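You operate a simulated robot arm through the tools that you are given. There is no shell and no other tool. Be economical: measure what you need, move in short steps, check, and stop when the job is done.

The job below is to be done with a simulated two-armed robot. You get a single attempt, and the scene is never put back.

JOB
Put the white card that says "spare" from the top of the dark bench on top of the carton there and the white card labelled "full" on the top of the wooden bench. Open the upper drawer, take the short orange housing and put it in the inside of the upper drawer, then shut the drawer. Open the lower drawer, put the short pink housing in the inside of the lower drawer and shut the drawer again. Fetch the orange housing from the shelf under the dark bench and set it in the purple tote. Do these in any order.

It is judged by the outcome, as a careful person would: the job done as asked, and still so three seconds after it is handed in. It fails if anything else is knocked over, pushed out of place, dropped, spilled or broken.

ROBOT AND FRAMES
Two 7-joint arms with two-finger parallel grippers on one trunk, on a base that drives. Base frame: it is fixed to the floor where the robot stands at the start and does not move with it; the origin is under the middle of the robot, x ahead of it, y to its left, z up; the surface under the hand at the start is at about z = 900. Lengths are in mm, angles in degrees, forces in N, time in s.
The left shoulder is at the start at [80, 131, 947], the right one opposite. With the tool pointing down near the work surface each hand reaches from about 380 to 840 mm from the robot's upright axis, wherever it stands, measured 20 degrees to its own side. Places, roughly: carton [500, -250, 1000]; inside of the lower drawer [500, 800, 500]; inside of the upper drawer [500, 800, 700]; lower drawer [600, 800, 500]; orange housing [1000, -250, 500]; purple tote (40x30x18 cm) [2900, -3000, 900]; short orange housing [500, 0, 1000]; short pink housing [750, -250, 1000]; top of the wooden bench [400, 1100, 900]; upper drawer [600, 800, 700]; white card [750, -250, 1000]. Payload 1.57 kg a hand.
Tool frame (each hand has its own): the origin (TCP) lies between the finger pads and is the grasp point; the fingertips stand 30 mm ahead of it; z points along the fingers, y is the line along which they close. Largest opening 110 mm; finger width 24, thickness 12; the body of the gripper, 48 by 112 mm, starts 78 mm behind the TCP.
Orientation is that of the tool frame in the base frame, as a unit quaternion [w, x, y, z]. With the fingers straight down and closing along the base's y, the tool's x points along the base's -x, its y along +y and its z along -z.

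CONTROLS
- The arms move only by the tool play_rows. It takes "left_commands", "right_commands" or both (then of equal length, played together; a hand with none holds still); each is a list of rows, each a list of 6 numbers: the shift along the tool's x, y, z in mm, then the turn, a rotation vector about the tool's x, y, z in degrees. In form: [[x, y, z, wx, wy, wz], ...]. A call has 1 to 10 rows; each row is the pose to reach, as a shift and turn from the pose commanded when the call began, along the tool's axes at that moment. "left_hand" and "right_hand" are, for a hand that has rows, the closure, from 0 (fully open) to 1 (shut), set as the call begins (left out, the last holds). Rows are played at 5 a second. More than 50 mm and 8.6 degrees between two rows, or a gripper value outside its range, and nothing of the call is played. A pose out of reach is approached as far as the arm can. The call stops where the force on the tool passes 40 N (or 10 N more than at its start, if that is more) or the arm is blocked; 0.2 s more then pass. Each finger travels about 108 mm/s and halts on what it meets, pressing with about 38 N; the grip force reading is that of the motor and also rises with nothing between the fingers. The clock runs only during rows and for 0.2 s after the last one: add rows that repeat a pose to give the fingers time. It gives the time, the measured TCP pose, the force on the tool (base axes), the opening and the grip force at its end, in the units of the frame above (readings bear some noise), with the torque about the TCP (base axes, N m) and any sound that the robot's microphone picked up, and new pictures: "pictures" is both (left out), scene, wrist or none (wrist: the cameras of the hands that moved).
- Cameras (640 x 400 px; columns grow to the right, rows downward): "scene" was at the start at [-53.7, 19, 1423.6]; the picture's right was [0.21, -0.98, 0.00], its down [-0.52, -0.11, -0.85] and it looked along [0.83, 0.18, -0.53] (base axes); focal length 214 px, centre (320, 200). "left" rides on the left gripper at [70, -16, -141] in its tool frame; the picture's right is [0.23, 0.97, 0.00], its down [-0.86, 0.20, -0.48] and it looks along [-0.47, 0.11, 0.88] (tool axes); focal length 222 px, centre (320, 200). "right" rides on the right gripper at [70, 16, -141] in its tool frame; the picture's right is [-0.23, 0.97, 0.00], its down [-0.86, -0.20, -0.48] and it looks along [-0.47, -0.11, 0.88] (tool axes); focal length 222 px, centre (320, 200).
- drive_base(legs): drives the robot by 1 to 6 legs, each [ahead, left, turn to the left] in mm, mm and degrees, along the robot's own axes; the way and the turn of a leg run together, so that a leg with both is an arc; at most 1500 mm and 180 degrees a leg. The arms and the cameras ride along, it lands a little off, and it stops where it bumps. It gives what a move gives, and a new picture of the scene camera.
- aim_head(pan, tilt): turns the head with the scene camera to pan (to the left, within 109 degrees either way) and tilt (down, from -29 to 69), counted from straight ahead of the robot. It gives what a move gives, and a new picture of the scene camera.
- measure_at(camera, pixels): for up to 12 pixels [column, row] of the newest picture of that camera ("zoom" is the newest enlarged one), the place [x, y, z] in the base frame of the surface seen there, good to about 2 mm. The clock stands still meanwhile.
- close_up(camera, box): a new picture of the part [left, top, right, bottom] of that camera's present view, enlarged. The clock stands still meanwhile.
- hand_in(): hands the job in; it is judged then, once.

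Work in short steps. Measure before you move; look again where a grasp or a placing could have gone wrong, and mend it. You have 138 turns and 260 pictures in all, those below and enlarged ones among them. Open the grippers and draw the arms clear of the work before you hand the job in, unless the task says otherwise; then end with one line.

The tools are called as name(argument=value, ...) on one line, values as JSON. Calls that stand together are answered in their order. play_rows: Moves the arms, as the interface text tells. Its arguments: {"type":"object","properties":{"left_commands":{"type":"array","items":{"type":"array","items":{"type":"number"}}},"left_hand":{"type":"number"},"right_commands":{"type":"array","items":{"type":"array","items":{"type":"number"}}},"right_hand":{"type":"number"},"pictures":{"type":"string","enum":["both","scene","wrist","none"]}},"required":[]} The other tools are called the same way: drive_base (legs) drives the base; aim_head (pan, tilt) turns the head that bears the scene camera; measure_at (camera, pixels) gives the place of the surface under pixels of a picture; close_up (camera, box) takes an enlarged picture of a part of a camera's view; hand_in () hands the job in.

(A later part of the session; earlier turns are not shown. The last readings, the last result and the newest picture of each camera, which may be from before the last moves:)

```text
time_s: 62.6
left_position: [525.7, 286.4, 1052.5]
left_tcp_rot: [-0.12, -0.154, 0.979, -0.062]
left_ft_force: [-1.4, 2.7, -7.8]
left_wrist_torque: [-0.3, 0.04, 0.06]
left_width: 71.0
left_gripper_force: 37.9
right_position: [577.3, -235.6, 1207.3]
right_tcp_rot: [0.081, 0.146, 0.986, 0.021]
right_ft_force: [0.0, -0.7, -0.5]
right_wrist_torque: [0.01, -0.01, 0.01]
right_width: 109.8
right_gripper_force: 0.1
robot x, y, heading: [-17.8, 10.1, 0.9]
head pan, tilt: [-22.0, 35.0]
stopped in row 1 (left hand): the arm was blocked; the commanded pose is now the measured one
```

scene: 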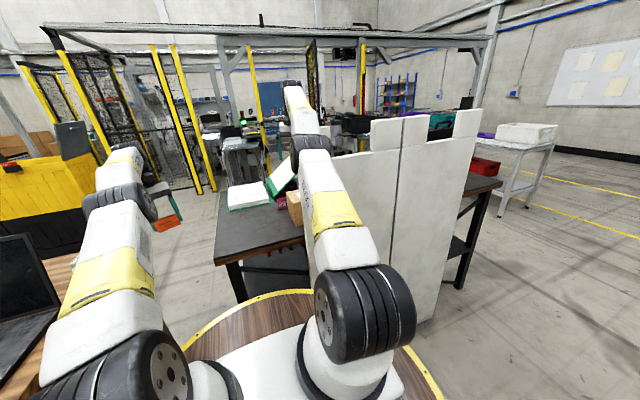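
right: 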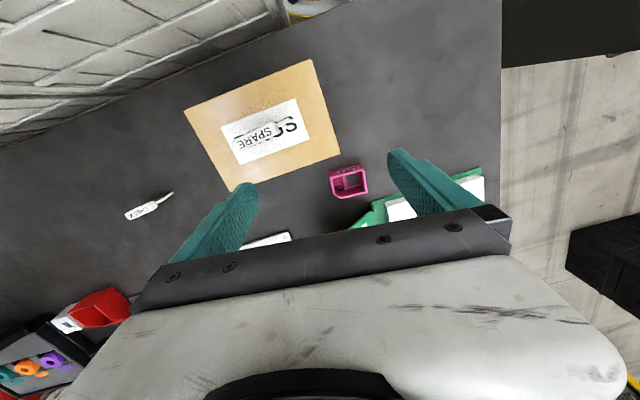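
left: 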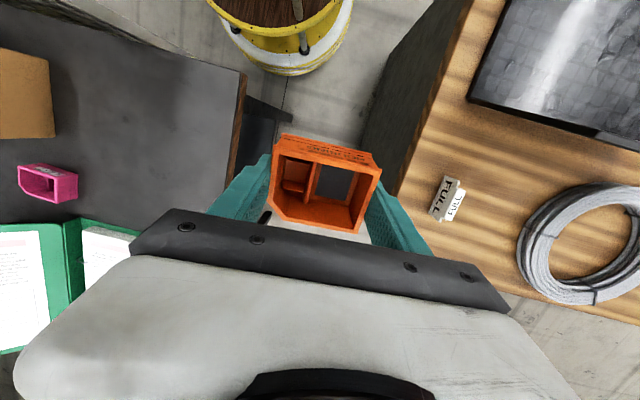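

Check deck tilt again.

measure_at(camera="scene", pixels=[[262, 297], [300, 290], [200, 345], [435, 392], [250, 330], [270, 350], [300, 345], [410, 350]])

aim_head(pan=-100, tilt=55)

aim_head(pan=109, tilt=55)

```text
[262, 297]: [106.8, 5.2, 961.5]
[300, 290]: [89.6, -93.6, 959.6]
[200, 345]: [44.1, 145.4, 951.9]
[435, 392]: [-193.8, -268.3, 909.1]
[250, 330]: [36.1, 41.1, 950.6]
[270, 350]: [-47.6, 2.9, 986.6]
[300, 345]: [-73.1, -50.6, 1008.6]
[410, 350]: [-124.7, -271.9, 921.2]
```

```text
time_s: 64.1
left_position: [526.4, 284.6, 1057.8]
left_tcp_rot: [-0.116, -0.154, 0.979, -0.064]
left_ft_force: [-0.7, -0.5, -0.7]
left_wrist_torque: [0.0, 0.04, 0.01]
left_width: 71.0
left_gripper_force: 38.0
right_position: [577.6, -235.0, 1205.3]
right_tcp_rot: [0.082, 0.146, 0.986, 0.023]
right_ft_force: [0.5, 0.0, -0.3]
right_wrist_torque: [0.0, -0.01, 0.01]
right_width: 109.9
right_gripper_force: 0.1
robot x, y, heading: [-10.5, 9.8, 0.9]
head pan, tilt: [-100.0, 55.0]
```

scene: 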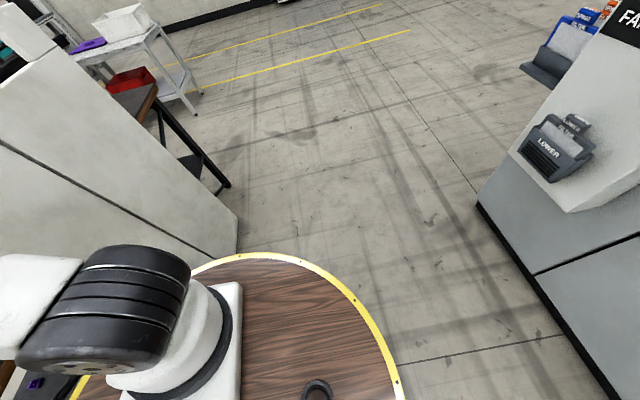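

```text
time_s: 67.1
left_position: [523.7, 284.5, 1058.6]
left_tcp_rot: [-0.115, -0.153, 0.979, -0.064]
left_ft_force: [-0.3, 0.4, -0.4]
left_wrist_torque: [0.0, 0.01, 0.0]
left_width: 70.9
left_gripper_force: 37.6
right_position: [576.2, -236.4, 1205.6]
right_tcp_rot: [0.081, 0.145, 0.986, 0.023]
right_ft_force: [-0.6, 0.5, -0.4]
right_wrist_torque: [0.01, 0.0, 0.0]
right_width: 109.7
right_gripper_force: 0.1
robot x, y, heading: [-10.8, 8.0, 1.1]
head pan, tilt: [108.9, 55.0]
```

scene: 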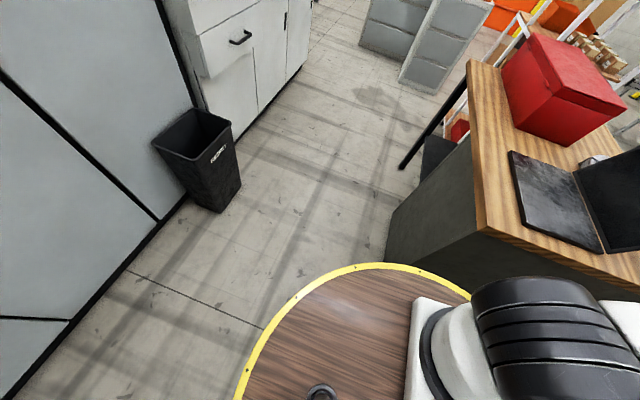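

No obstacle behind. I try a tiny forward drive to let the base re-settle.

drive_base(legs=[[20, 0, 0]])

```text
time_s: 67.8
left_position: [558.2, 253.0, 1051.4]
left_tcp_rot: [-0.076, -0.162, 0.983, -0.043]
left_ft_force: [-2.1, 1.4, -4.1]
left_wrist_torque: [-0.19, -0.13, 0.04]
left_width: 71.1
left_gripper_force: 37.8
right_position: [604.1, -242.4, 1217.5]
right_tcp_rot: [0.144, 0.183, 0.972, 0.021]
right_ft_force: [-10.8, 1.4, 29.7]
right_wrist_torque: [-0.15, -0.2, -0.05]
right_width: 109.9
right_gripper_force: 0.1
robot x, y, heading: [-20.7, 10.8, 0.3]
head pan, tilt: [108.9, 55.0]
stopped in leg 1: the robot was blocked; the commanded pose is now the measured one
```

scene: 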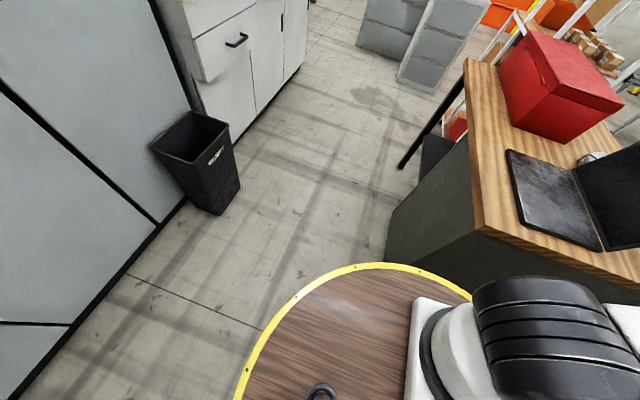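

The base seems to have tipped back onto its rear edge (pivot ~170 mm behind centre). Moving the arms' weight forward should right it; I extend both hands forward and slightly up, in clear air.

play_rows(left_commands=[[-20, -7, -10, 0, 0, 0], [-40, -14, -20, 0, 0, 0], [-62, -20, -30, 0, 0, 0], [-80, -27, -40, 0, 0, 0]], right_commands=[[-20, 8, -10, 0, 0, 0], [-40, 16, -20, 0, 0, 0], [-62, 24, -30, 0, 0, 0], [-80, 32, -40, 0, 0, 0]], pictures="scene")

aim_head(pan=60, tilt=60)

measure_at(camera="scene", pixels=[[335, 206], [242, 300], [238, 380], [270, 260], [300, 380], [500, 310], [300, 225]])

```text
time_s: 68.2
left_position: [609.2, 240.5, 945.0]
left_tcp_rot: [-0.141, -0.172, 0.975, -0.032]
left_ft_force: [6.2, 0.7, -6.8]
left_wrist_torque: [-0.12, 0.66, -0.03]
left_width: 71.1
left_gripper_force: 37.9
left hand out of reach, approached as far as the arm can: row 1
right_position: [676.6, -244.6, 1260.0]
right_tcp_rot: [0.207, 0.21, 0.955, 0.02]
right_ft_force: [1.8, -4.9, 10.4]
right_wrist_torque: [0.51, 0.64, 0.19]
right_width: 110.0
right_gripper_force: 0.1
right hand out of reach, approached as far as the arm can: row 1
robot x, y, heading: [-19.0, 8.4, -0.4]
head pan, tilt: [108.9, 55.0]
stopped in row 1 (left hand): the arm was blocked; the commanded pose is now the measured one
```

scene: 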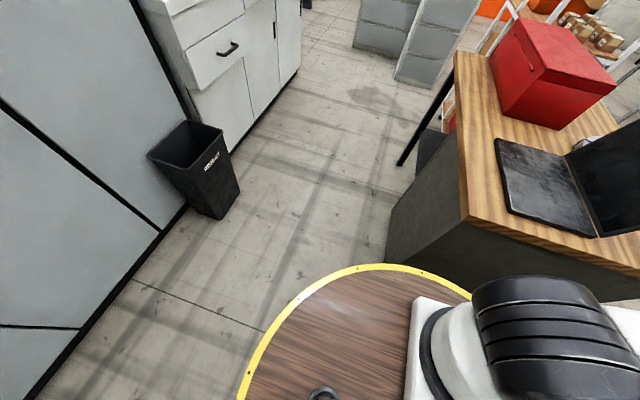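

```text
time_s: 69.3
left_position: [599.4, 232.9, 963.8]
left_tcp_rot: [-0.124, -0.164, 0.978, -0.034]
left_ft_force: [0.5, 0.1, -1.2]
left_wrist_torque: [-0.03, 0.03, 0.01]
left_width: 71.2
left_gripper_force: 37.6
right_position: [662.3, -252.5, 1240.7]
right_tcp_rot: [0.19, 0.208, 0.959, 0.02]
right_ft_force: [0.4, 0.0, -0.3]
right_wrist_torque: [0.01, 0.01, 0.01]
right_width: 110.3
right_gripper_force: 0.1
robot x, y, heading: [-20.3, 4.9, -0.5]
head pan, tilt: [60.0, 60.0]
```

scene: 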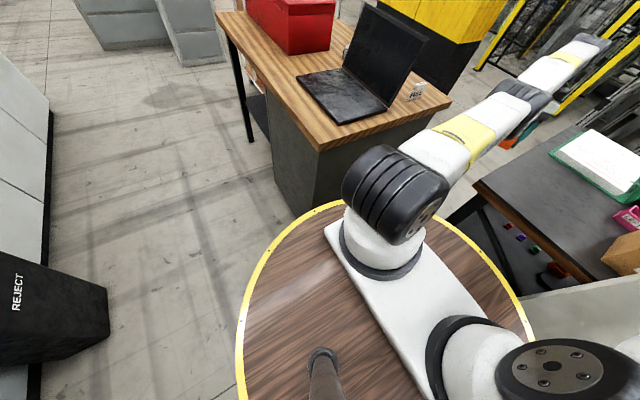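

```text
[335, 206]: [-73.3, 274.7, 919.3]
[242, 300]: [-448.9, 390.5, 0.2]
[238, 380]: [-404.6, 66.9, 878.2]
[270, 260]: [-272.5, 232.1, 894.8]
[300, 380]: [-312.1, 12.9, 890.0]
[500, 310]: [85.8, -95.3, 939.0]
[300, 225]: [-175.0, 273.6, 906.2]
```

Tilt has dropped to ≈7°. I try a backward drive (its reaction pitches the body forward) and re-measure the deck.

drive_base(legs=[[-60, 0, 0]])

measure_at(camera="scene", pixels=[[335, 206], [245, 310], [240, 380], [270, 260], [300, 380], [500, 310], [300, 225]])

```text
time_s: 70.1
left_position: [642.3, 208.5, 925.7]
left_tcp_rot: [-0.104, -0.166, 0.981, -0.015]
left_ft_force: [-21.6, 32.9, -21.8]
left_wrist_torque: [2.19, 0.78, -1.24]
left_width: 70.8
left_gripper_force: 38.6
right_position: [715.1, -277.8, 1289.1]
right_tcp_rot: [0.305, 0.248, 0.919, 0.022]
right_ft_force: [1.2, -4.4, 4.4]
right_wrist_torque: [0.34, 0.4, 0.25]
right_width: 109.8
right_gripper_force: 0.1
robot x, y, heading: [-30.9, -0.3, -1.7]
head pan, tilt: [60.0, 60.0]
stopped in leg 1: the robot was blocked; the commanded pose is now the measured one
```

scene: 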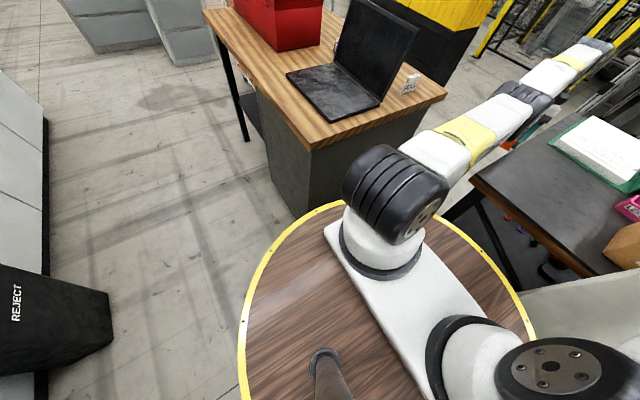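

```text
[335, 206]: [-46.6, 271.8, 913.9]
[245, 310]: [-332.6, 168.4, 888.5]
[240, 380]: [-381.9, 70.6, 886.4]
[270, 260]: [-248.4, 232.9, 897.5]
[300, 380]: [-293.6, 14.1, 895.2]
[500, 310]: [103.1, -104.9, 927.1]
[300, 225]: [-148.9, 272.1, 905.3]
```

Tilt now ≈4.7°, but the left hand touches the dark bench edge (33 N). I lift it up and to the left.

play_rows(left_commands=[[-4, 15, -30, 0, 0, 0], [-8, 30, -60, 0, 0, 0], [-10, 40, -95, 0, 0, 0], [-10, 40, -130, 0, 0, 0]], pictures="both")

measure_at(camera="scene", pixels=[[335, 206], [245, 310], [240, 380], [270, 260], [300, 380], [500, 310], [300, 225]])

```text
time_s: 70.4
left_position: [606.1, 196.8, 1019.7]
left_tcp_rot: [-0.047, -0.163, 0.985, -0.025]
left_ft_force: [-4.2, 0.7, -1.7]
left_wrist_torque: [-0.03, -0.32, 0.0]
left_width: 71.1
left_gripper_force: 38.0
left hand out of reach, approached as far as the arm can: row 1
right_position: [694.9, -284.0, 1262.7]
right_tcp_rot: [0.333, 0.248, 0.909, 0.027]
right_ft_force: [9.0, -2.5, -24.5]
right_wrist_torque: [-0.1, -0.94, 0.06]
right_width: 109.9
right_gripper_force: 0.2
robot x, y, heading: [-34.2, -3.4, -1.8]
head pan, tilt: [60.0, 60.0]
stopped in row 1 (left hand): the arm was blocked; the commanded pose is now the measured one
```

scene: 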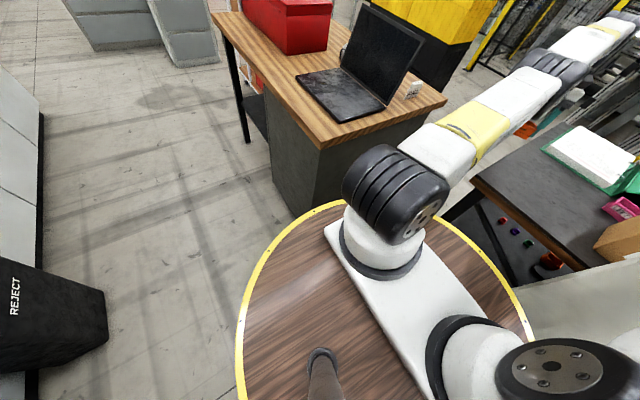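
left: 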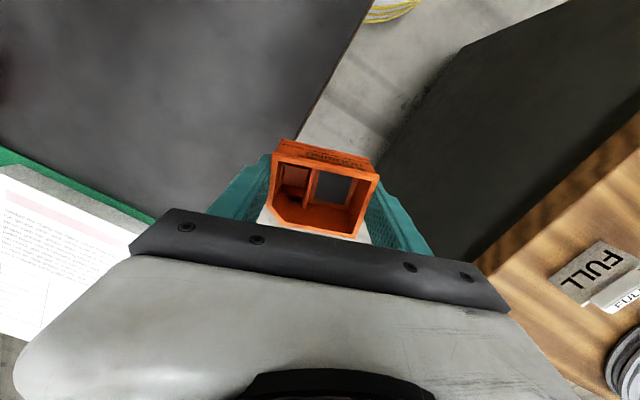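

```text
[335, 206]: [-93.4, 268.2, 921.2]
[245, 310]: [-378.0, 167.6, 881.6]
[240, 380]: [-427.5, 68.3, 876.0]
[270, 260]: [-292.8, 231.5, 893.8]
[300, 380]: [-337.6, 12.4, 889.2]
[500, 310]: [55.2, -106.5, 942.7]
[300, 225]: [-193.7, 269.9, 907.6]
```

Lifting pitched the body back again (reaction). I shift the left hand only sideways (+y), then use backward drive steps, which lowered the tilt.

play_rows(left_commands=[[-14, 43, 0, 0, 0, 0]], pictures="scene")

measure_at(camera="scene", pixels=[[335, 206], [245, 310], [240, 380], [270, 260], [300, 380], [500, 310], [300, 225]])

```text
time_s: 70.7
left_position: [558.8, 209.6, 888.7]
left_tcp_rot: [-0.173, -0.18, 0.968, -0.01]
left_ft_force: [0.5, 16.1, -4.0]
left_wrist_torque: [0.1, 0.08, 0.18]
left_width: 71.0
left_gripper_force: 38.2
right_position: [711.7, -290.7, 1246.4]
right_tcp_rot: [0.36, 0.263, 0.895, 0.026]
right_ft_force: [-0.6, 0.9, 1.1]
right_wrist_torque: [-0.07, 0.01, -0.05]
right_width: 109.9
right_gripper_force: 0.1
robot x, y, heading: [-40.8, -9.8, -3.0]
head pan, tilt: [60.0, 60.0]
stopped in row 1 (left hand): the arm was blocked; the commanded pose is now the measured one
```

scene: 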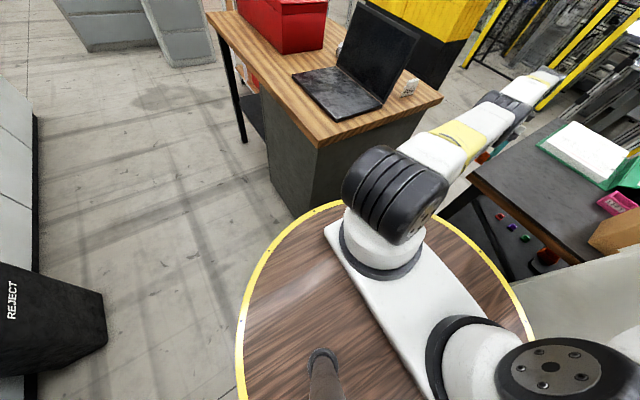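

```text
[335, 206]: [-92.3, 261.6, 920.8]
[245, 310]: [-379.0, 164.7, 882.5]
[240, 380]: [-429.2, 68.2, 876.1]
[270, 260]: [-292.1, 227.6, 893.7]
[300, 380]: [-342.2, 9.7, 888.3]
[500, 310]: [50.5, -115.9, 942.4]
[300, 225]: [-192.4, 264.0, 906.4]
```

The left arm sank further. I re-examine where the right forearm lies relative to the screen top, which may be propping the body.

aim_head(pan=-15, tilt=25)

close_up(camera="scene", box=[200, 60, 460, 280])

```text
time_s: 72.2
left_position: [557.1, 213.8, 891.7]
left_tcp_rot: [-0.172, -0.181, 0.968, -0.015]
left_ft_force: [-0.2, -0.2, -0.6]
left_wrist_torque: [0.02, 0.0, 0.02]
left_width: 70.9
left_gripper_force: 37.8
right_position: [711.2, -294.2, 1245.9]
right_tcp_rot: [0.358, 0.266, 0.895, 0.024]
right_ft_force: [-1.4, 0.5, 1.1]
right_wrist_torque: [0.01, 0.04, 0.01]
right_width: 110.0
right_gripper_force: 0.0
robot x, y, heading: [-35.8, -7.7, -2.7]
head pan, tilt: [-15.0, 25.0]
```

scene: 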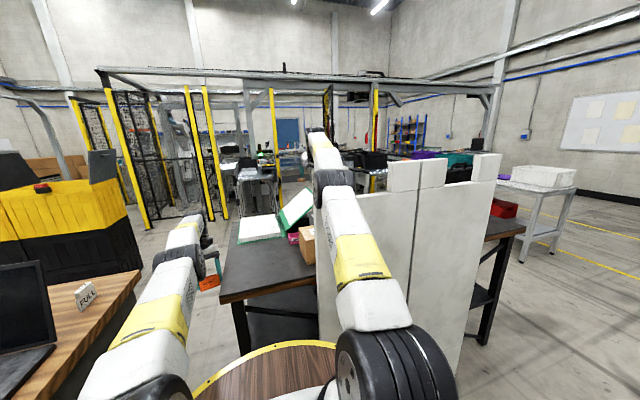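

```text
1.82 times, centred on (330, 170) of scene
```

zoom: 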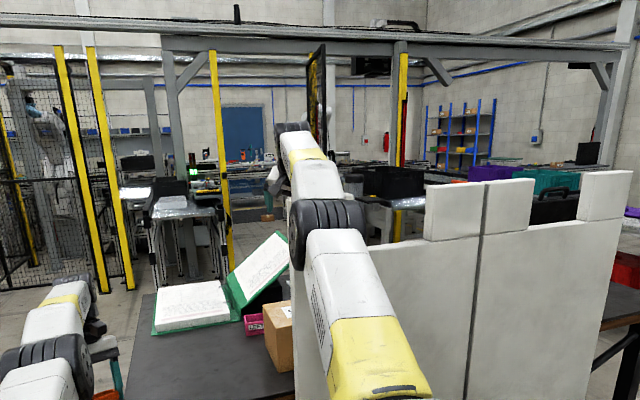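

measure_at(camera="zoom", pixels=[[325, 205], [330, 235], [365, 240], [293, 240], [312, 185], [300, 150], [330, 175], [375, 245], [390, 270], [300, 330], [345, 250], [420, 240]])

```text
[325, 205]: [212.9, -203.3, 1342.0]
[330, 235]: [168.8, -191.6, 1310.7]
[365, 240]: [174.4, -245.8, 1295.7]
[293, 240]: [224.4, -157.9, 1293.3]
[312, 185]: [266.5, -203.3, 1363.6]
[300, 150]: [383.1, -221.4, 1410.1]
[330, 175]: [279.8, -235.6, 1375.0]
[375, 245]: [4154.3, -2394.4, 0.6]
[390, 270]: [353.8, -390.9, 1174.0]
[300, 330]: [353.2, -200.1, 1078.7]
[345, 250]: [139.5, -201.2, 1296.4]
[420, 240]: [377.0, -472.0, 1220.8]
```

No prop: the forearm is ~80 mm above the screen. Blocked stops seem to freeze the lean; backward drive reduced it before, so I repeat with a slight left shift/turn to keep the left hand off the bench.

drive_base(legs=[[-60, 25, 4]])

measure_at(camera="scene", pixels=[[290, 345], [245, 350], [210, 380], [300, 365], [310, 350], [270, 385]])

```text
time_s: 72.9
left_position: [516.7, 209.8, 725.1]
left_tcp_rot: [-0.293, -0.195, 0.936, 0.02]
left_ft_force: [0.5, 58.9, -32.9]
left_wrist_torque: [-8.03, 0.65, 1.81]
left_width: 70.9
left_gripper_force: 37.8
right_position: [741.1, -312.7, 1299.3]
right_tcp_rot: [0.408, 0.295, 0.864, 0.026]
right_ft_force: [1.0, 1.3, -1.1]
right_wrist_torque: [-0.09, -0.01, -0.09]
right_width: 110.3
right_gripper_force: 0.0
robot x, y, heading: [-47.7, -4.2, -3.2]
head pan, tilt: [-15.0, 25.0]
stopped in leg 1: the robot was blocked; the commanded pose is now the measured one
```

scene: 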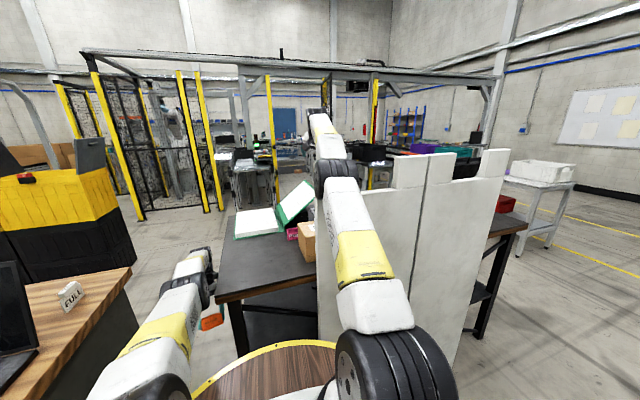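

```text
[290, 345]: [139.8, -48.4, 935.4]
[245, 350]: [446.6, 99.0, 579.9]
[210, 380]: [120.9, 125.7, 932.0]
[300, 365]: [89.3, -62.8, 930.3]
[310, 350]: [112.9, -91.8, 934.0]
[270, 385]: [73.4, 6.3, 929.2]
```

The left hand has sunk into the gap (z 725) and presses the bench side at 59 N. I must free it: one step up and +y.

play_rows(left_commands=[[14, 25, -35, 0, 0, 0], [14, 25, -35, 0, 0, 0]], pictures="scene")

```text
time_s: 73.3
left_position: [449.1, 220.1, 738.0]
left_tcp_rot: [-0.346, -0.212, 0.914, 0.021]
left_ft_force: [-0.5, -0.6, 6.9]
left_wrist_torque: [0.08, -0.52, 0.02]
left_width: 71.3
left_gripper_force: 38.2
right_position: [719.9, -314.6, 1306.0]
right_tcp_rot: [0.444, 0.296, 0.845, 0.036]
right_ft_force: [6.8, -3.6, -13.9]
right_wrist_torque: [-0.17, -0.88, 0.11]
right_width: 110.0
right_gripper_force: 0.1
robot x, y, heading: [-51.2, 0.8, -2.4]
head pan, tilt: [-15.0, 25.0]
stopped in row 1 (left hand): the arm was blocked; the commanded pose is now the measured one
```

scene: 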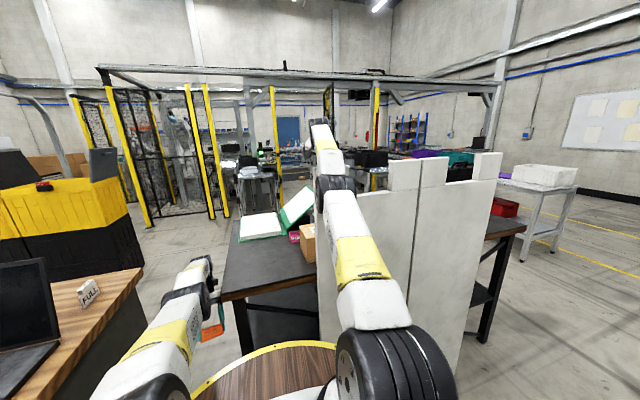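

Left is free now. Pure drives reduced the lean each time without arm commands, so I repeat small ones and monitor the deck.

drive_base(legs=[[-20, 15, 2]])

measure_at(camera="scene", pixels=[[290, 345], [245, 357], [215, 380], [300, 365], [310, 350], [270, 385]])

```text
time_s: 74.0
left_position: [446.2, 212.9, 697.9]
left_tcp_rot: [-0.369, -0.233, 0.899, 0.042]
left_ft_force: [6.0, 13.3, -15.6]
left_wrist_torque: [-0.83, 1.11, 0.8]
left_width: 71.0
left_gripper_force: 38.1
right_position: [758.3, -319.6, 1354.0]
right_tcp_rot: [0.531, 0.305, 0.789, 0.045]
right_ft_force: [6.5, -0.9, -10.4]
right_wrist_torque: [-0.22, -0.55, -0.07]
right_width: 110.0
right_gripper_force: 0.0
robot x, y, heading: [-54.2, -0.7, -2.7]
head pan, tilt: [-15.0, 25.0]
stopped in leg 1: the robot was blocked; the commanded pose is now the measured one
```

scene: 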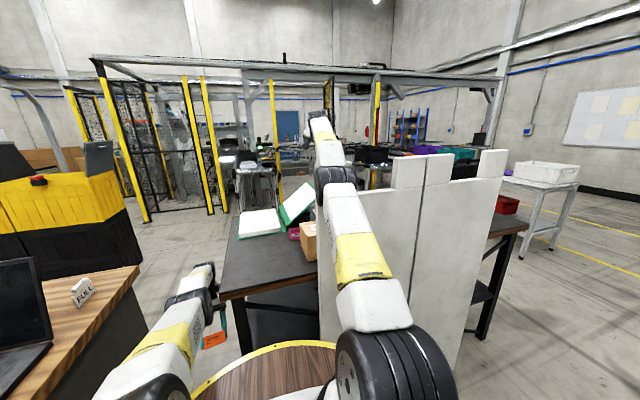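

```text
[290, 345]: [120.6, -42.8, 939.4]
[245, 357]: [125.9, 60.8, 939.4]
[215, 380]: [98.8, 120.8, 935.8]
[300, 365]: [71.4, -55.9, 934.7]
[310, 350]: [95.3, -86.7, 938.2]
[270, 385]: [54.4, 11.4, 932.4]
```

Lean ≈5.5°. The right hand has pitched up; I test whether a right-only turn back (about tool y) is followed.

play_rows(right_commands=[[0, 0, 0, 0, 8, 0], [0, 0, 0, 0, 16, 0], [0, 0, 0, 0, 24, 0]], pictures="scene")

measure_at(camera="scene", pixels=[[290, 345], [245, 357], [215, 380], [300, 365], [310, 350], [270, 385]])

```text
time_s: 74.3
left_position: [496.8, 213.2, 736.6]
left_tcp_rot: [-0.302, -0.244, 0.921, 0.03]
left_ft_force: [13.4, 46.8, 36.8]
left_wrist_torque: [-10.03, 0.75, 2.96]
left_width: 71.3
left_gripper_force: 37.9
right_position: [769.3, -307.4, 1339.1]
right_tcp_rot: [0.522, 0.311, 0.792, 0.054]
right_ft_force: [0.2, -1.0, -0.4]
right_wrist_torque: [-0.01, -0.02, 0.03]
right_width: 109.7
right_gripper_force: 0.0
right hand out of reach, approached as far as the arm can: row 1
robot x, y, heading: [-59.5, 2.4, -2.4]
head pan, tilt: [-15.0, 25.0]
stopped in row 1 (left hand): the arm was blocked; the commanded pose is now the measured one
```

scene: 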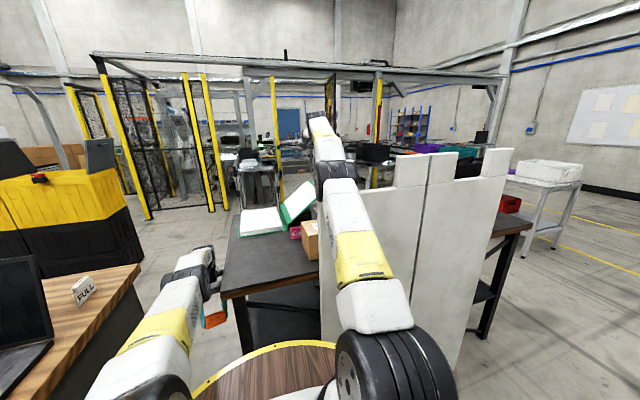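

```text
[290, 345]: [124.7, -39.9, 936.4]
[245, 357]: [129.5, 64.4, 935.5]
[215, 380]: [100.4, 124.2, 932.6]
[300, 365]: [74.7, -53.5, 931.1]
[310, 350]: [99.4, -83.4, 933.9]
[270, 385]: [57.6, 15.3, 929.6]
```

The left hand touches the bench side again. I command it +y with a turn toward upright.

play_rows(left_commands=[[-19, 35, -4, 0.6, -6.2, 5], [-23, 44, -5, 1.2, -12, 10]], pictures="scene")

```text
time_s: 74.7
left_position: [451.2, 217.1, 693.4]
left_tcp_rot: [-0.313, -0.25, 0.915, 0.043]
left_ft_force: [24.0, 15.7, -47.1]
left_wrist_torque: [0.25, 6.53, 2.38]
left_width: 71.3
left_gripper_force: 38.0
left hand out of reach, approached as far as the arm can: row 1
right_position: [748.9, -309.8, 1359.4]
right_tcp_rot: [0.548, 0.314, 0.773, 0.062]
right_ft_force: [-3.2, 0.6, -2.3]
right_wrist_torque: [-0.05, -0.33, 0.06]
right_width: 109.9
right_gripper_force: 0.0
robot x, y, heading: [-60.4, 6.5, -2.2]
head pan, tilt: [-15.0, 25.0]
stopped in row 1 (left hand): the arm was blocked; the commanded pose is now the measured one
```

scene: 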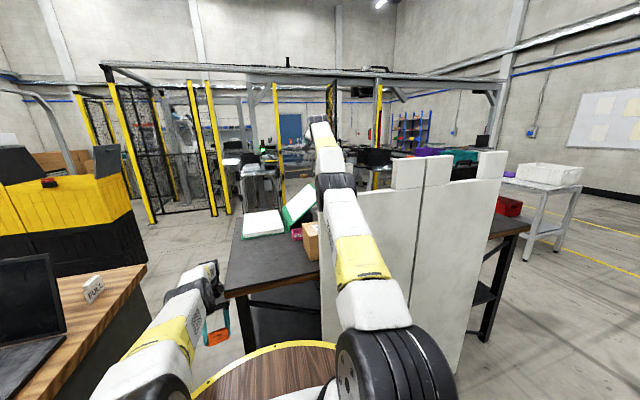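

I command the left hand straight up by a full step, then again.

play_rows(left_commands=[[26, 11, -38, 0, 0, 0], [52, 22, -76, 0, 0, 0], [78, 33, -114, 0, 0, 0]], pictures="none")

play_rows(left_commands=[[26, 11, -38, 0, 0, 0], [52, 22, -76, 0, 0, 0], [78, 33, -114, 0, 0, 0]], pictures="scene")

```text
time_s: 75.0
left_position: [521.1, 224.0, 697.3]
left_tcp_rot: [-0.264, -0.288, 0.919, 0.043]
left_ft_force: [-0.5, 19.0, -15.0]
left_wrist_torque: [-1.34, 0.5, 0.7]
left_width: 71.1
left_gripper_force: 38.3
left hand out of reach, approached as far as the arm can: row 1
right_position: [790.8, -305.3, 1403.6]
right_tcp_rot: [0.598, 0.317, 0.733, 0.069]
right_ft_force: [-0.7, 1.0, 1.2]
right_wrist_torque: [0.05, 0.07, 0.02]
right_width: 110.3
right_gripper_force: 0.0
robot x, y, heading: [-66.6, 8.1, -2.0]
head pan, tilt: [-15.0, 25.0]
stopped in row 1 (right hand): the arm was blocked; the commanded pose is now the measured one
```

```text
time_s: 75.3
left_position: [551.2, 220.2, 791.8]
left_tcp_rot: [-0.16, -0.318, 0.934, 0.02]
left_ft_force: [0.8, 0.7, 7.7]
left_wrist_torque: [0.02, -0.29, 0.01]
left_width: 71.4
left_gripper_force: 38.1
left hand out of reach, approached as far as the arm can: row 1
right_position: [766.0, -305.4, 1389.8]
right_tcp_rot: [0.619, 0.311, 0.717, 0.078]
right_ft_force: [2.1, -2.9, -8.9]
right_wrist_torque: [-0.24, -0.95, 0.25]
right_width: 110.1
right_gripper_force: 0.0
robot x, y, heading: [-66.7, 9.2, -2.3]
head pan, tilt: [-15.0, 25.0]
stopped in row 1 (right hand): the arm was blocked; the commanded pose is now the measured one
```

scene: 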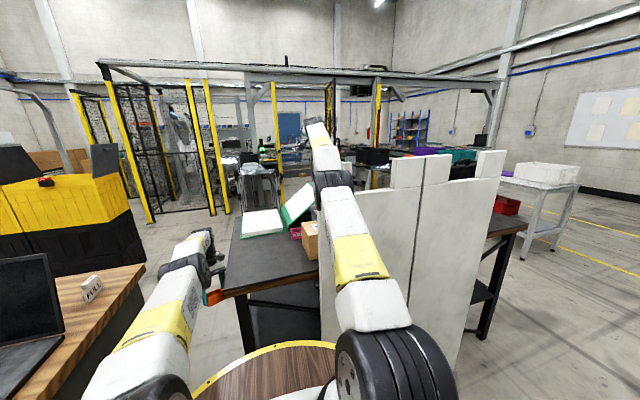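

The left is rising (792) and straightening. I continue: left up; right drawn back and turned down.

play_rows(left_commands=[[12, 10, -42, 0, 0, 0], [24, 20, -84, 0, 0, 0]], right_commands=[[8, 0, -30, 0, 6, 0], [16, 0, -60, 0, 12, 0]], pictures="none")

play_rows(left_commands=[[12, 10, -42, 0, 0, 0], [24, 20, -84, 0, 0, 0]], right_commands=[[8, 0, -30, 0, 6, 0], [16, 0, -60, 0, 12, 0]], pictures="scene")

measure_at(camera="scene", pixels=[[290, 345], [245, 357], [215, 380], [300, 365], [310, 350], [270, 385]])

```text
time_s: 75.7
left_position: [520.8, 228.1, 762.5]
left_tcp_rot: [-0.24, -0.312, 0.918, 0.044]
left_ft_force: [2.1, -0.6, 3.1]
left_wrist_torque: [-0.08, -0.02, 0.01]
left_width: 71.0
left_gripper_force: 38.2
right_position: [746.0, -346.1, 1342.2]
right_tcp_rot: [0.506, 0.356, 0.782, 0.073]
right_ft_force: [7.4, -1.1, -10.8]
right_wrist_torque: [-0.23, -0.54, -0.07]
right_width: 110.0
right_gripper_force: 0.0
robot x, y, heading: [-74.0, 13.6, -1.4]
head pan, tilt: [-15.0, 25.0]
stopped in row 1 (right hand): the arm was blocked; the commanded pose is now the measured one
```

```text
time_s: 76.0
left_position: [486.2, 220.7, 753.4]
left_tcp_rot: [-0.281, -0.306, 0.908, 0.058]
left_ft_force: [1.8, 7.6, 0.0]
left_wrist_torque: [-0.49, 0.01, 0.26]
left_width: 71.1
left_gripper_force: 38.4
right_position: [739.7, -342.0, 1336.1]
right_tcp_rot: [0.51, 0.352, 0.78, 0.085]
right_ft_force: [0.3, -0.1, -0.7]
right_wrist_torque: [-0.01, -0.03, -0.03]
right_width: 109.9
right_gripper_force: 0.0
robot x, y, heading: [-76.6, 9.1, -2.1]
head pan, tilt: [-15.0, 25.0]
stopped in row 1 (right hand): the arm was blocked; the commanded pose is now the measured one
```

scene: 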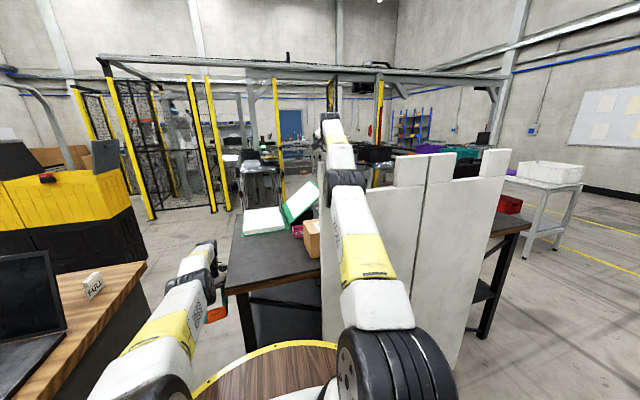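

```text
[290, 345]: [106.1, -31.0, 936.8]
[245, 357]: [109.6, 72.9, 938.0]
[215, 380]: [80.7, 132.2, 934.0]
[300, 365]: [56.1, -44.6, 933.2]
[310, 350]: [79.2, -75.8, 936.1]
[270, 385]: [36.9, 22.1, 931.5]
```

Lean is decaying slowly (~4.7°). I repeat still-stand calls to let the base recover and watch the trend.

play_rows(left_commands=[[0, 0, 0, 0, 0, 0]], right_commands=[[0, 0, 0, 0, 0, 0]], pictures="none")

play_rows(left_commands=[[0, 0, 0, 0, 0, 0]], right_commands=[[0, 0, 0, 0, 0, 0]], pictures="none")

play_rows(left_commands=[[0, 0, 0, 0, 0, 0]], right_commands=[[0, 0, 0, 0, 0, 0]], pictures="scene")

measure_at(camera="scene", pixels=[[290, 345], [245, 357], [215, 380], [300, 365], [310, 350], [270, 385]])

```text
time_s: 76.3
left_position: [516.5, 223.3, 753.3]
left_tcp_rot: [-0.238, -0.326, 0.913, 0.052]
left_ft_force: [11.0, 48.2, 47.5]
left_wrist_torque: [-10.09, 0.11, 2.37]
left_width: 71.0
left_gripper_force: 37.4
right_position: [763.5, -339.1, 1338.7]
right_tcp_rot: [0.539, 0.354, 0.76, 0.081]
right_ft_force: [-0.1, 0.4, 0.0]
right_wrist_torque: [0.0, 0.0, -0.03]
right_width: 110.1
right_gripper_force: 0.0
robot x, y, heading: [-79.2, 8.3, -1.9]
head pan, tilt: [-15.0, 25.0]
stopped in row 1 (left hand): the arm was blocked; the commanded pose is now the measured one
```

```text
time_s: 76.7
left_position: [458.1, 229.3, 715.4]
left_tcp_rot: [-0.307, -0.323, 0.892, 0.072]
left_ft_force: [-9.1, 31.9, -13.7]
left_wrist_torque: [-4.03, -0.62, 1.32]
left_width: 71.2
left_gripper_force: 37.9
right_position: [748.9, -343.6, 1371.5]
right_tcp_rot: [0.571, 0.357, 0.734, 0.085]
right_ft_force: [0.4, -0.6, 0.0]
right_wrist_torque: [-0.02, -0.01, 0.02]
right_width: 110.1
right_gripper_force: 0.1
robot x, y, heading: [-74.0, 14.4, -1.2]
head pan, tilt: [-15.0, 25.0]
stopped in row 1 (left hand): the arm was blocked; the commanded pose is now the measured one
```

```text
time_s: 77.0
left_position: [504.3, 231.9, 697.8]
left_tcp_rot: [-0.273, -0.334, 0.899, 0.07]
left_ft_force: [10.5, 30.0, -6.3]
left_wrist_torque: [-4.2, 1.99, 2.32]
left_width: 71.0
left_gripper_force: 37.9
right_position: [783.7, -333.1, 1402.3]
right_tcp_rot: [0.611, 0.353, 0.703, 0.088]
right_ft_force: [-1.0, 0.4, -0.2]
right_wrist_torque: [0.0, -0.01, -0.04]
right_width: 110.2
right_gripper_force: 0.1
robot x, y, heading: [-79.0, 14.0, -1.4]
head pan, tilt: [-15.0, 25.0]
stopped in row 1 (left hand): the force on the tool passed its limit at 52 N (the readings are from after the stop); the commanded pose is now the measured one
```

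scene: 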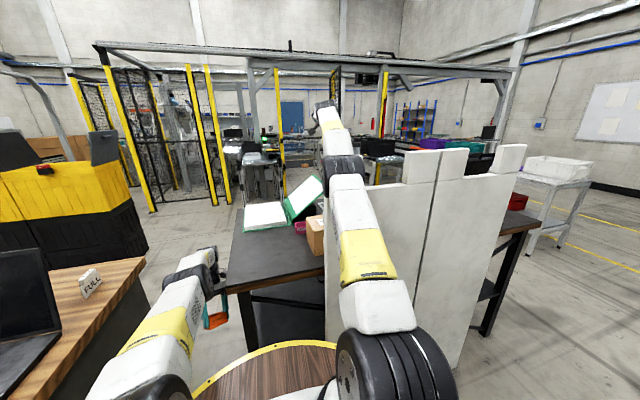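

```text
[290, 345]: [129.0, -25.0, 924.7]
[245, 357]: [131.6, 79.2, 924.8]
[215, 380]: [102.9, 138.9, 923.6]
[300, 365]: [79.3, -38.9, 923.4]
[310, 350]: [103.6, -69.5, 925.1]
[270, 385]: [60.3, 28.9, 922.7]
```

The lean is now only ≈1.6° – recovering. I continue, nudging the left hand +y off the bench.

play_rows(left_commands=[[-12, 14, 0, 0, 0, 0], [-24, 28, 0, 0, 0, 0]], pictures="none")

play_rows(left_commands=[[-12, 14, 0, 0, 0, 0], [-24, 28, 0, 0, 0, 0]], pictures="scene")

measure_at(camera="scene", pixels=[[290, 345], [245, 357], [215, 380], [300, 365], [310, 350], [270, 385]])

```text
time_s: 77.3
left_position: [412.2, 216.2, 661.2]
left_tcp_rot: [-0.378, -0.305, 0.869, 0.098]
left_ft_force: [4.2, 1.4, 2.5]
left_wrist_torque: [-0.04, 0.0, 0.06]
left_width: 71.2
left_gripper_force: 37.9
right_position: [767.2, -334.3, 1414.8]
right_tcp_rot: [0.638, 0.347, 0.681, 0.095]
right_ft_force: [-21.9, 4.0, 39.7]
right_wrist_torque: [1.36, 3.62, 0.33]
right_width: 110.0
right_gripper_force: 0.1
robot x, y, heading: [-81.2, 14.0, -2.1]
head pan, tilt: [-15.0, 25.0]
stopped in row 1 (left hand): the arm was blocked; the commanded pose is now the measured one
```

```text
time_s: 77.6
left_position: [445.3, 198.7, 680.7]
left_tcp_rot: [-0.318, -0.316, 0.889, 0.088]
left_ft_force: [-1.0, -2.8, -4.2]
left_wrist_torque: [0.14, 0.09, -0.1]
left_width: 71.2
left_gripper_force: 38.1
right_position: [772.6, -334.5, 1402.4]
right_tcp_rot: [0.662, 0.344, 0.659, 0.098]
right_ft_force: [0.6, 1.2, -0.1]
right_wrist_torque: [0.0, 0.0, 0.03]
right_width: 109.9
right_gripper_force: 0.1
robot x, y, heading: [-87.9, 3.4, -3.1]
head pan, tilt: [-15.0, 25.0]
stopped in row 1 (left hand): the arm was blocked; the commanded pose is now the measured one
```

scene: 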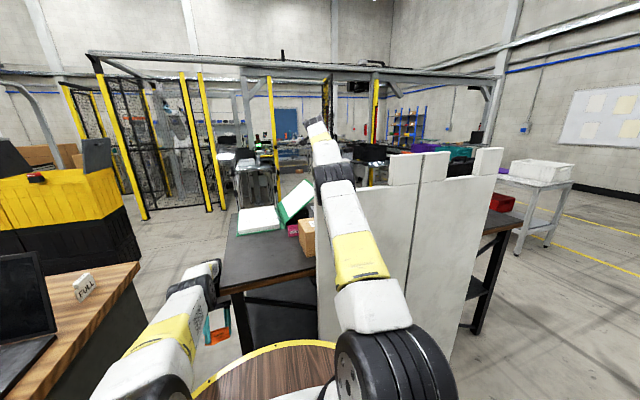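

```text
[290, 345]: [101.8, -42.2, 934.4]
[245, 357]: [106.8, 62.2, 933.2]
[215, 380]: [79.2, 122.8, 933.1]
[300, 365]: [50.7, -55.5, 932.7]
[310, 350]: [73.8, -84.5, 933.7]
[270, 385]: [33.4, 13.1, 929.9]
```

Nearly level. I repeat a few more still-stand calls, hoping for one to complete unblocked.

play_rows(left_commands=[[0, 0, 0, 0, 0, 0], [0, 0, 0, 0, 0, 0]], pictures="none")

play_rows(left_commands=[[0, 0, 0, 0, 0, 0], [0, 0, 0, 0, 0, 0]], pictures="none")

play_rows(left_commands=[[0, 0, 0, 0, 0, 0], [0, 0, 0, 0, 0, 0]], pictures="none")

play_rows(left_commands=[[0, 0, 0, 0, 0, 0], [0, 0, 0, 0, 0, 0]], pictures="both")

measure_at(camera="scene", pixels=[[290, 345], [245, 357], [215, 380], [300, 365], [310, 350], [270, 385]])

```text
time_s: 77.9
left_position: [387.9, 226.4, 658.1]
left_tcp_rot: [-0.381, -0.324, 0.86, 0.104]
left_ft_force: [2.8, 1.9, 4.9]
left_wrist_torque: [-0.12, -0.19, 0.18]
left_width: 71.3
left_gripper_force: 37.9
right_position: [757.9, -340.6, 1435.2]
right_tcp_rot: [0.677, 0.355, 0.636, 0.104]
right_ft_force: [-0.4, -0.1, -0.2]
right_wrist_torque: [0.03, -0.06, 0.06]
right_width: 109.6
right_gripper_force: 0.0
robot x, y, heading: [-85.7, 18.2, -0.8]
head pan, tilt: [-15.0, 25.0]
stopped in row 1 (left hand): the arm was blocked; the commanded pose is now the measured one
```

```text
time_s: 78.3
left_position: [438.3, 192.8, 651.4]
left_tcp_rot: [-0.339, -0.321, 0.878, 0.103]
left_ft_force: [65.2, 27.8, 8.7]
left_wrist_torque: [-6.61, 11.07, 6.12]
left_width: 71.0
left_gripper_force: 38.2
right_position: [780.2, -334.6, 1454.2]
right_tcp_rot: [0.713, 0.33, 0.61, 0.097]
right_ft_force: [-0.8, 1.5, 0.2]
right_wrist_torque: [0.02, 0.07, -0.09]
right_width: 109.9
right_gripper_force: 0.1
robot x, y, heading: [-92.1, 2.6, -3.1]
head pan, tilt: [-15.0, 25.0]
stopped in row 1 (left hand): the arm was blocked; the commanded pose is now the measured one
```

```text
time_s: 78.6
left_position: [369.0, 215.4, 635.2]
left_tcp_rot: [-0.399, -0.324, 0.85, 0.117]
left_ft_force: [1.9, 2.2, 4.8]
left_wrist_torque: [-0.08, -0.3, 0.1]
left_width: 71.1
left_gripper_force: 37.6
right_position: [753.3, -320.9, 1485.5]
right_tcp_rot: [0.742, 0.326, 0.574, 0.119]
right_ft_force: [-2.2, -0.3, -0.4]
right_wrist_torque: [-0.01, -0.01, 0.0]
right_width: 109.8
right_gripper_force: 0.0
robot x, y, heading: [-87.2, 17.5, -1.1]
head pan, tilt: [-15.0, 25.0]
stopped in row 1 (left hand): the arm was blocked; the commanded pose is now the measured one
```

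```text
time_s: 78.9
left_position: [424.4, 199.7, 641.6]
left_tcp_rot: [-0.344, -0.338, 0.87, 0.105]
left_ft_force: [10.8, 7.5, 12.9]
left_wrist_torque: [-0.54, -0.21, 0.5]
left_width: 71.0
left_gripper_force: 37.5
right_position: [773.3, -295.9, 1500.8]
right_tcp_rot: [0.777, 0.262, 0.566, 0.085]
right_ft_force: [0.1, 0.1, -0.4]
right_wrist_torque: [0.0, -0.05, -0.03]
right_width: 109.9
right_gripper_force: 0.1
robot x, y, heading: [-92.3, 4.2, -2.6]
head pan, tilt: [-15.0, 25.0]
stopped in row 1 (left hand): the arm was blocked; the commanded pose is now the measured one
```

scene: 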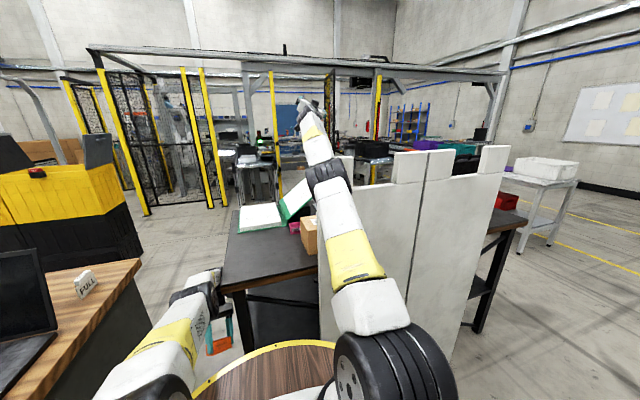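
left: 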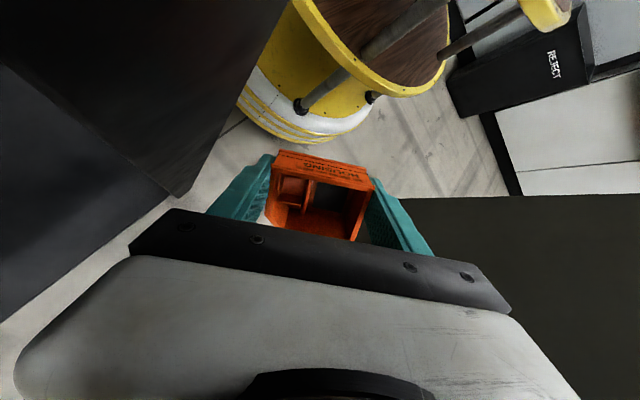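

```text
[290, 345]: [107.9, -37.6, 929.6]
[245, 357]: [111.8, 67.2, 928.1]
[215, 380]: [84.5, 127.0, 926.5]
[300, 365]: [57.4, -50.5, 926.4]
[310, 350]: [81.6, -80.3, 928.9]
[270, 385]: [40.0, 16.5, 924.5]
```

Still-stands let both arms creep. Up-commands for the left had raised it well before, so I chain several: left up and +y, right down/back with turn.

play_rows(left_commands=[[16, 28, -34, 0, 0, 0], [32, 50, -68, 0, 0, 0]], right_commands=[[10, 0, -23, 0, 7, 0], [20, 0, -46, 0, 14, 0]], pictures="none")

play_rows(left_commands=[[16, 28, -34, 0, 0, 0], [32, 50, -68, 0, 0, 0]], right_commands=[[10, 0, -23, 0, 7, 0], [20, 0, -46, 0, 14, 0]], pictures="none")

play_rows(left_commands=[[16, 28, -34, 0, 0, 0], [32, 50, -68, 0, 0, 0]], right_commands=[[10, 0, -23, 0, 7, 0], [20, 0, -46, 0, 14, 0]], pictures="scene")

```text
time_s: 79.3
left_position: [404.5, 207.3, 641.9]
left_tcp_rot: [-0.365, -0.353, 0.854, 0.116]
left_ft_force: [2.6, 0.8, 0.6]
left_wrist_torque: [-0.04, 0.0, 0.09]
left_width: 71.2
left_gripper_force: 38.2
left hand out of reach, approached as far as the arm can: row 1
right_position: [766.6, -293.3, 1514.8]
right_tcp_rot: [0.784, 0.265, 0.553, 0.101]
right_ft_force: [2.7, -0.5, -4.3]
right_wrist_torque: [-0.16, -0.44, -0.03]
right_width: 110.0
right_gripper_force: 0.1
right hand out of reach, approached as far as the arm can: row 1
robot x, y, heading: [-96.2, 13.9, -1.5]
head pan, tilt: [-15.0, 25.0]
stopped in row 1 (left hand): the arm was blocked; the commanded pose is now the measured one
```

```text
time_s: 79.6
left_position: [330.4, 205.1, 633.6]
left_tcp_rot: [-0.47, -0.304, 0.816, 0.145]
left_ft_force: [1.9, 0.8, 0.4]
left_wrist_torque: [-0.05, -0.16, 0.03]
left_width: 71.3
left_gripper_force: 38.3
right_position: [759.9, -277.3, 1522.3]
right_tcp_rot: [0.801, 0.215, 0.555, 0.067]
right_ft_force: [0.8, 0.6, -0.7]
right_wrist_torque: [-0.01, -0.04, 0.05]
right_width: 109.8
right_gripper_force: 0.1
right hand out of reach, approached as far as the arm can: row 1
robot x, y, heading: [-93.6, 17.6, -1.1]
head pan, tilt: [-15.0, 25.0]
stopped in row 1 (right hand): the arm was blocked; the commanded pose is now the measured one
```

```text
time_s: 79.9
left_position: [315.7, 210.7, 627.0]
left_tcp_rot: [-0.491, -0.284, 0.81, 0.148]
left_ft_force: [0.2, 0.1, -1.0]
left_wrist_torque: [0.01, -0.07, -0.04]
left_width: 71.2
left_gripper_force: 37.9
right_position: [757.1, -267.2, 1535.0]
right_tcp_rot: [0.816, 0.161, 0.554, 0.021]
right_ft_force: [0.1, 0.5, 0.0]
right_wrist_torque: [0.03, -0.03, -0.02]
right_width: 109.9
right_gripper_force: 0.1
right hand out of reach, approached as far as the arm can: row 1
robot x, y, heading: [-96.1, 16.7, -0.8]
head pan, tilt: [-15.0, 25.0]
stopped in row 1 (left hand): the arm was blocked; the commanded pose is now the measured one
```

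scene: 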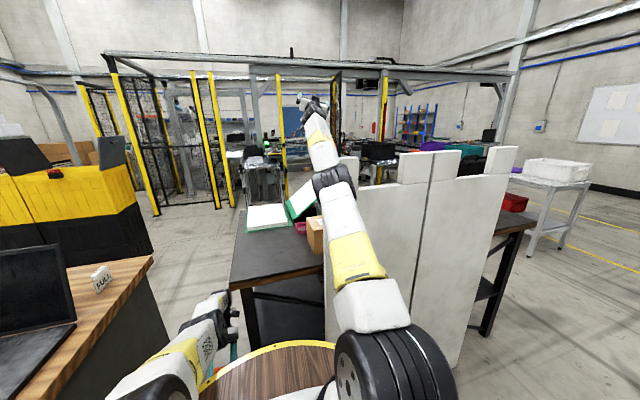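

Motion per step is getting smaller and the left hand is out of the gap. I measure the lean and try a backward drive.

measure_at(camera="scene", pixels=[[290, 345], [255, 350], [230, 365], [300, 365], [310, 350], [270, 385]])

drive_base(legs=[[-80, 0, 0]])

```text
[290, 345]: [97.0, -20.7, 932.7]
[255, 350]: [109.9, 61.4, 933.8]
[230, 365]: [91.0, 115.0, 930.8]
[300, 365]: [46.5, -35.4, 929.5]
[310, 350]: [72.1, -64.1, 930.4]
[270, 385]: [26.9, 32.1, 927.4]
```

```text
time_s: 80.7
left_position: [354.7, 253.0, 595.9]
left_tcp_rot: [-0.47, -0.322, 0.81, 0.142]
left_ft_force: [4.5, -1.8, -0.4]
left_wrist_torque: [0.06, 0.08, -0.12]
left_width: 71.4
left_gripper_force: 37.5
right_position: [886.6, -218.8, 1278.3]
right_tcp_rot: [0.751, 0.126, 0.648, -0.015]
right_ft_force: [-0.5, 0.6, 2.3]
right_wrist_torque: [0.07, 0.22, -0.09]
right_width: 109.9
right_gripper_force: 0.0
robot x, y, heading: [-128.9, 45.6, 0.5]
head pan, tilt: [-15.0, 25.0]
stopped in leg 1: the robot was blocked; the commanded pose is now the measured one
```

scene: 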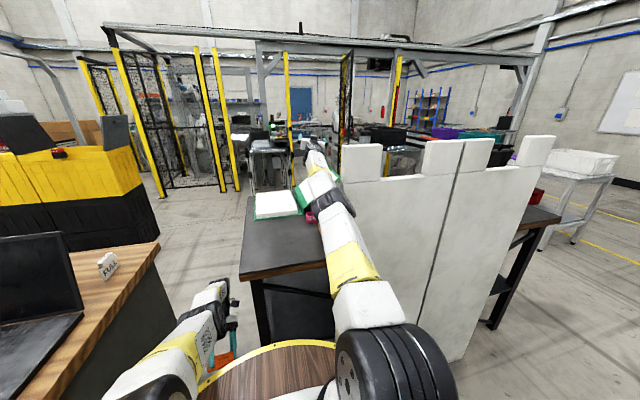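

The base moved back 33 mm but the body pitched. I measure the deck and check the carton area.

measure_at(camera="scene", pixels=[[290, 345], [255, 350], [230, 365], [300, 365], [310, 350], [270, 385], [330, 200], [316, 175], [318, 235], [310, 215], [345, 175], [270, 205]])

close_up(camera="scene", box=[230, 120, 430, 300])

close_up(camera="right", box=[0, 0, 640, 400])

```text
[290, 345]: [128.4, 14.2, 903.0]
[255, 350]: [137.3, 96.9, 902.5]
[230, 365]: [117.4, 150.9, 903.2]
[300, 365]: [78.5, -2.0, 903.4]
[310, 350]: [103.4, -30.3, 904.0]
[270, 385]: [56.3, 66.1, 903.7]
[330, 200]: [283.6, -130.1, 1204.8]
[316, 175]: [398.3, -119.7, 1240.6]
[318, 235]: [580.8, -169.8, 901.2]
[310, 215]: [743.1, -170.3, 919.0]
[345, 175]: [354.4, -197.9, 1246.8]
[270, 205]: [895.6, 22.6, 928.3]
```

```text
2.22 times, centred on (330, 210) of scene
```

zoom: 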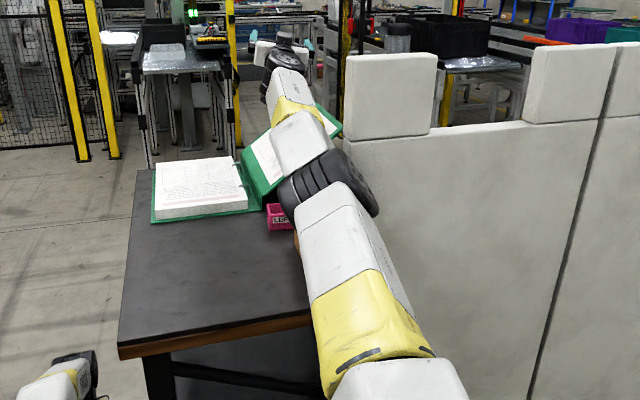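

```text
1.00 times, centred on (320, 200) of right (not enlarged: the box is as wide or as high as the picture)
```

zoom: 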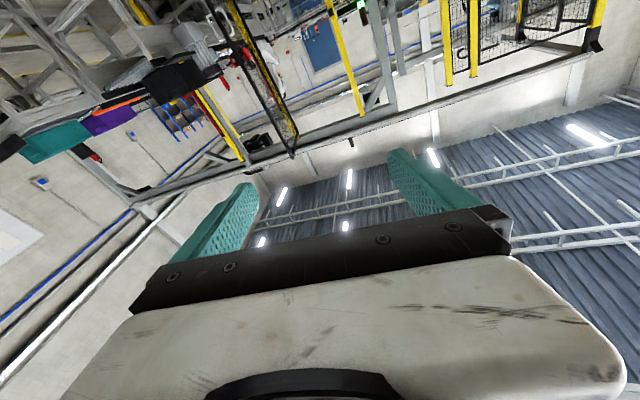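

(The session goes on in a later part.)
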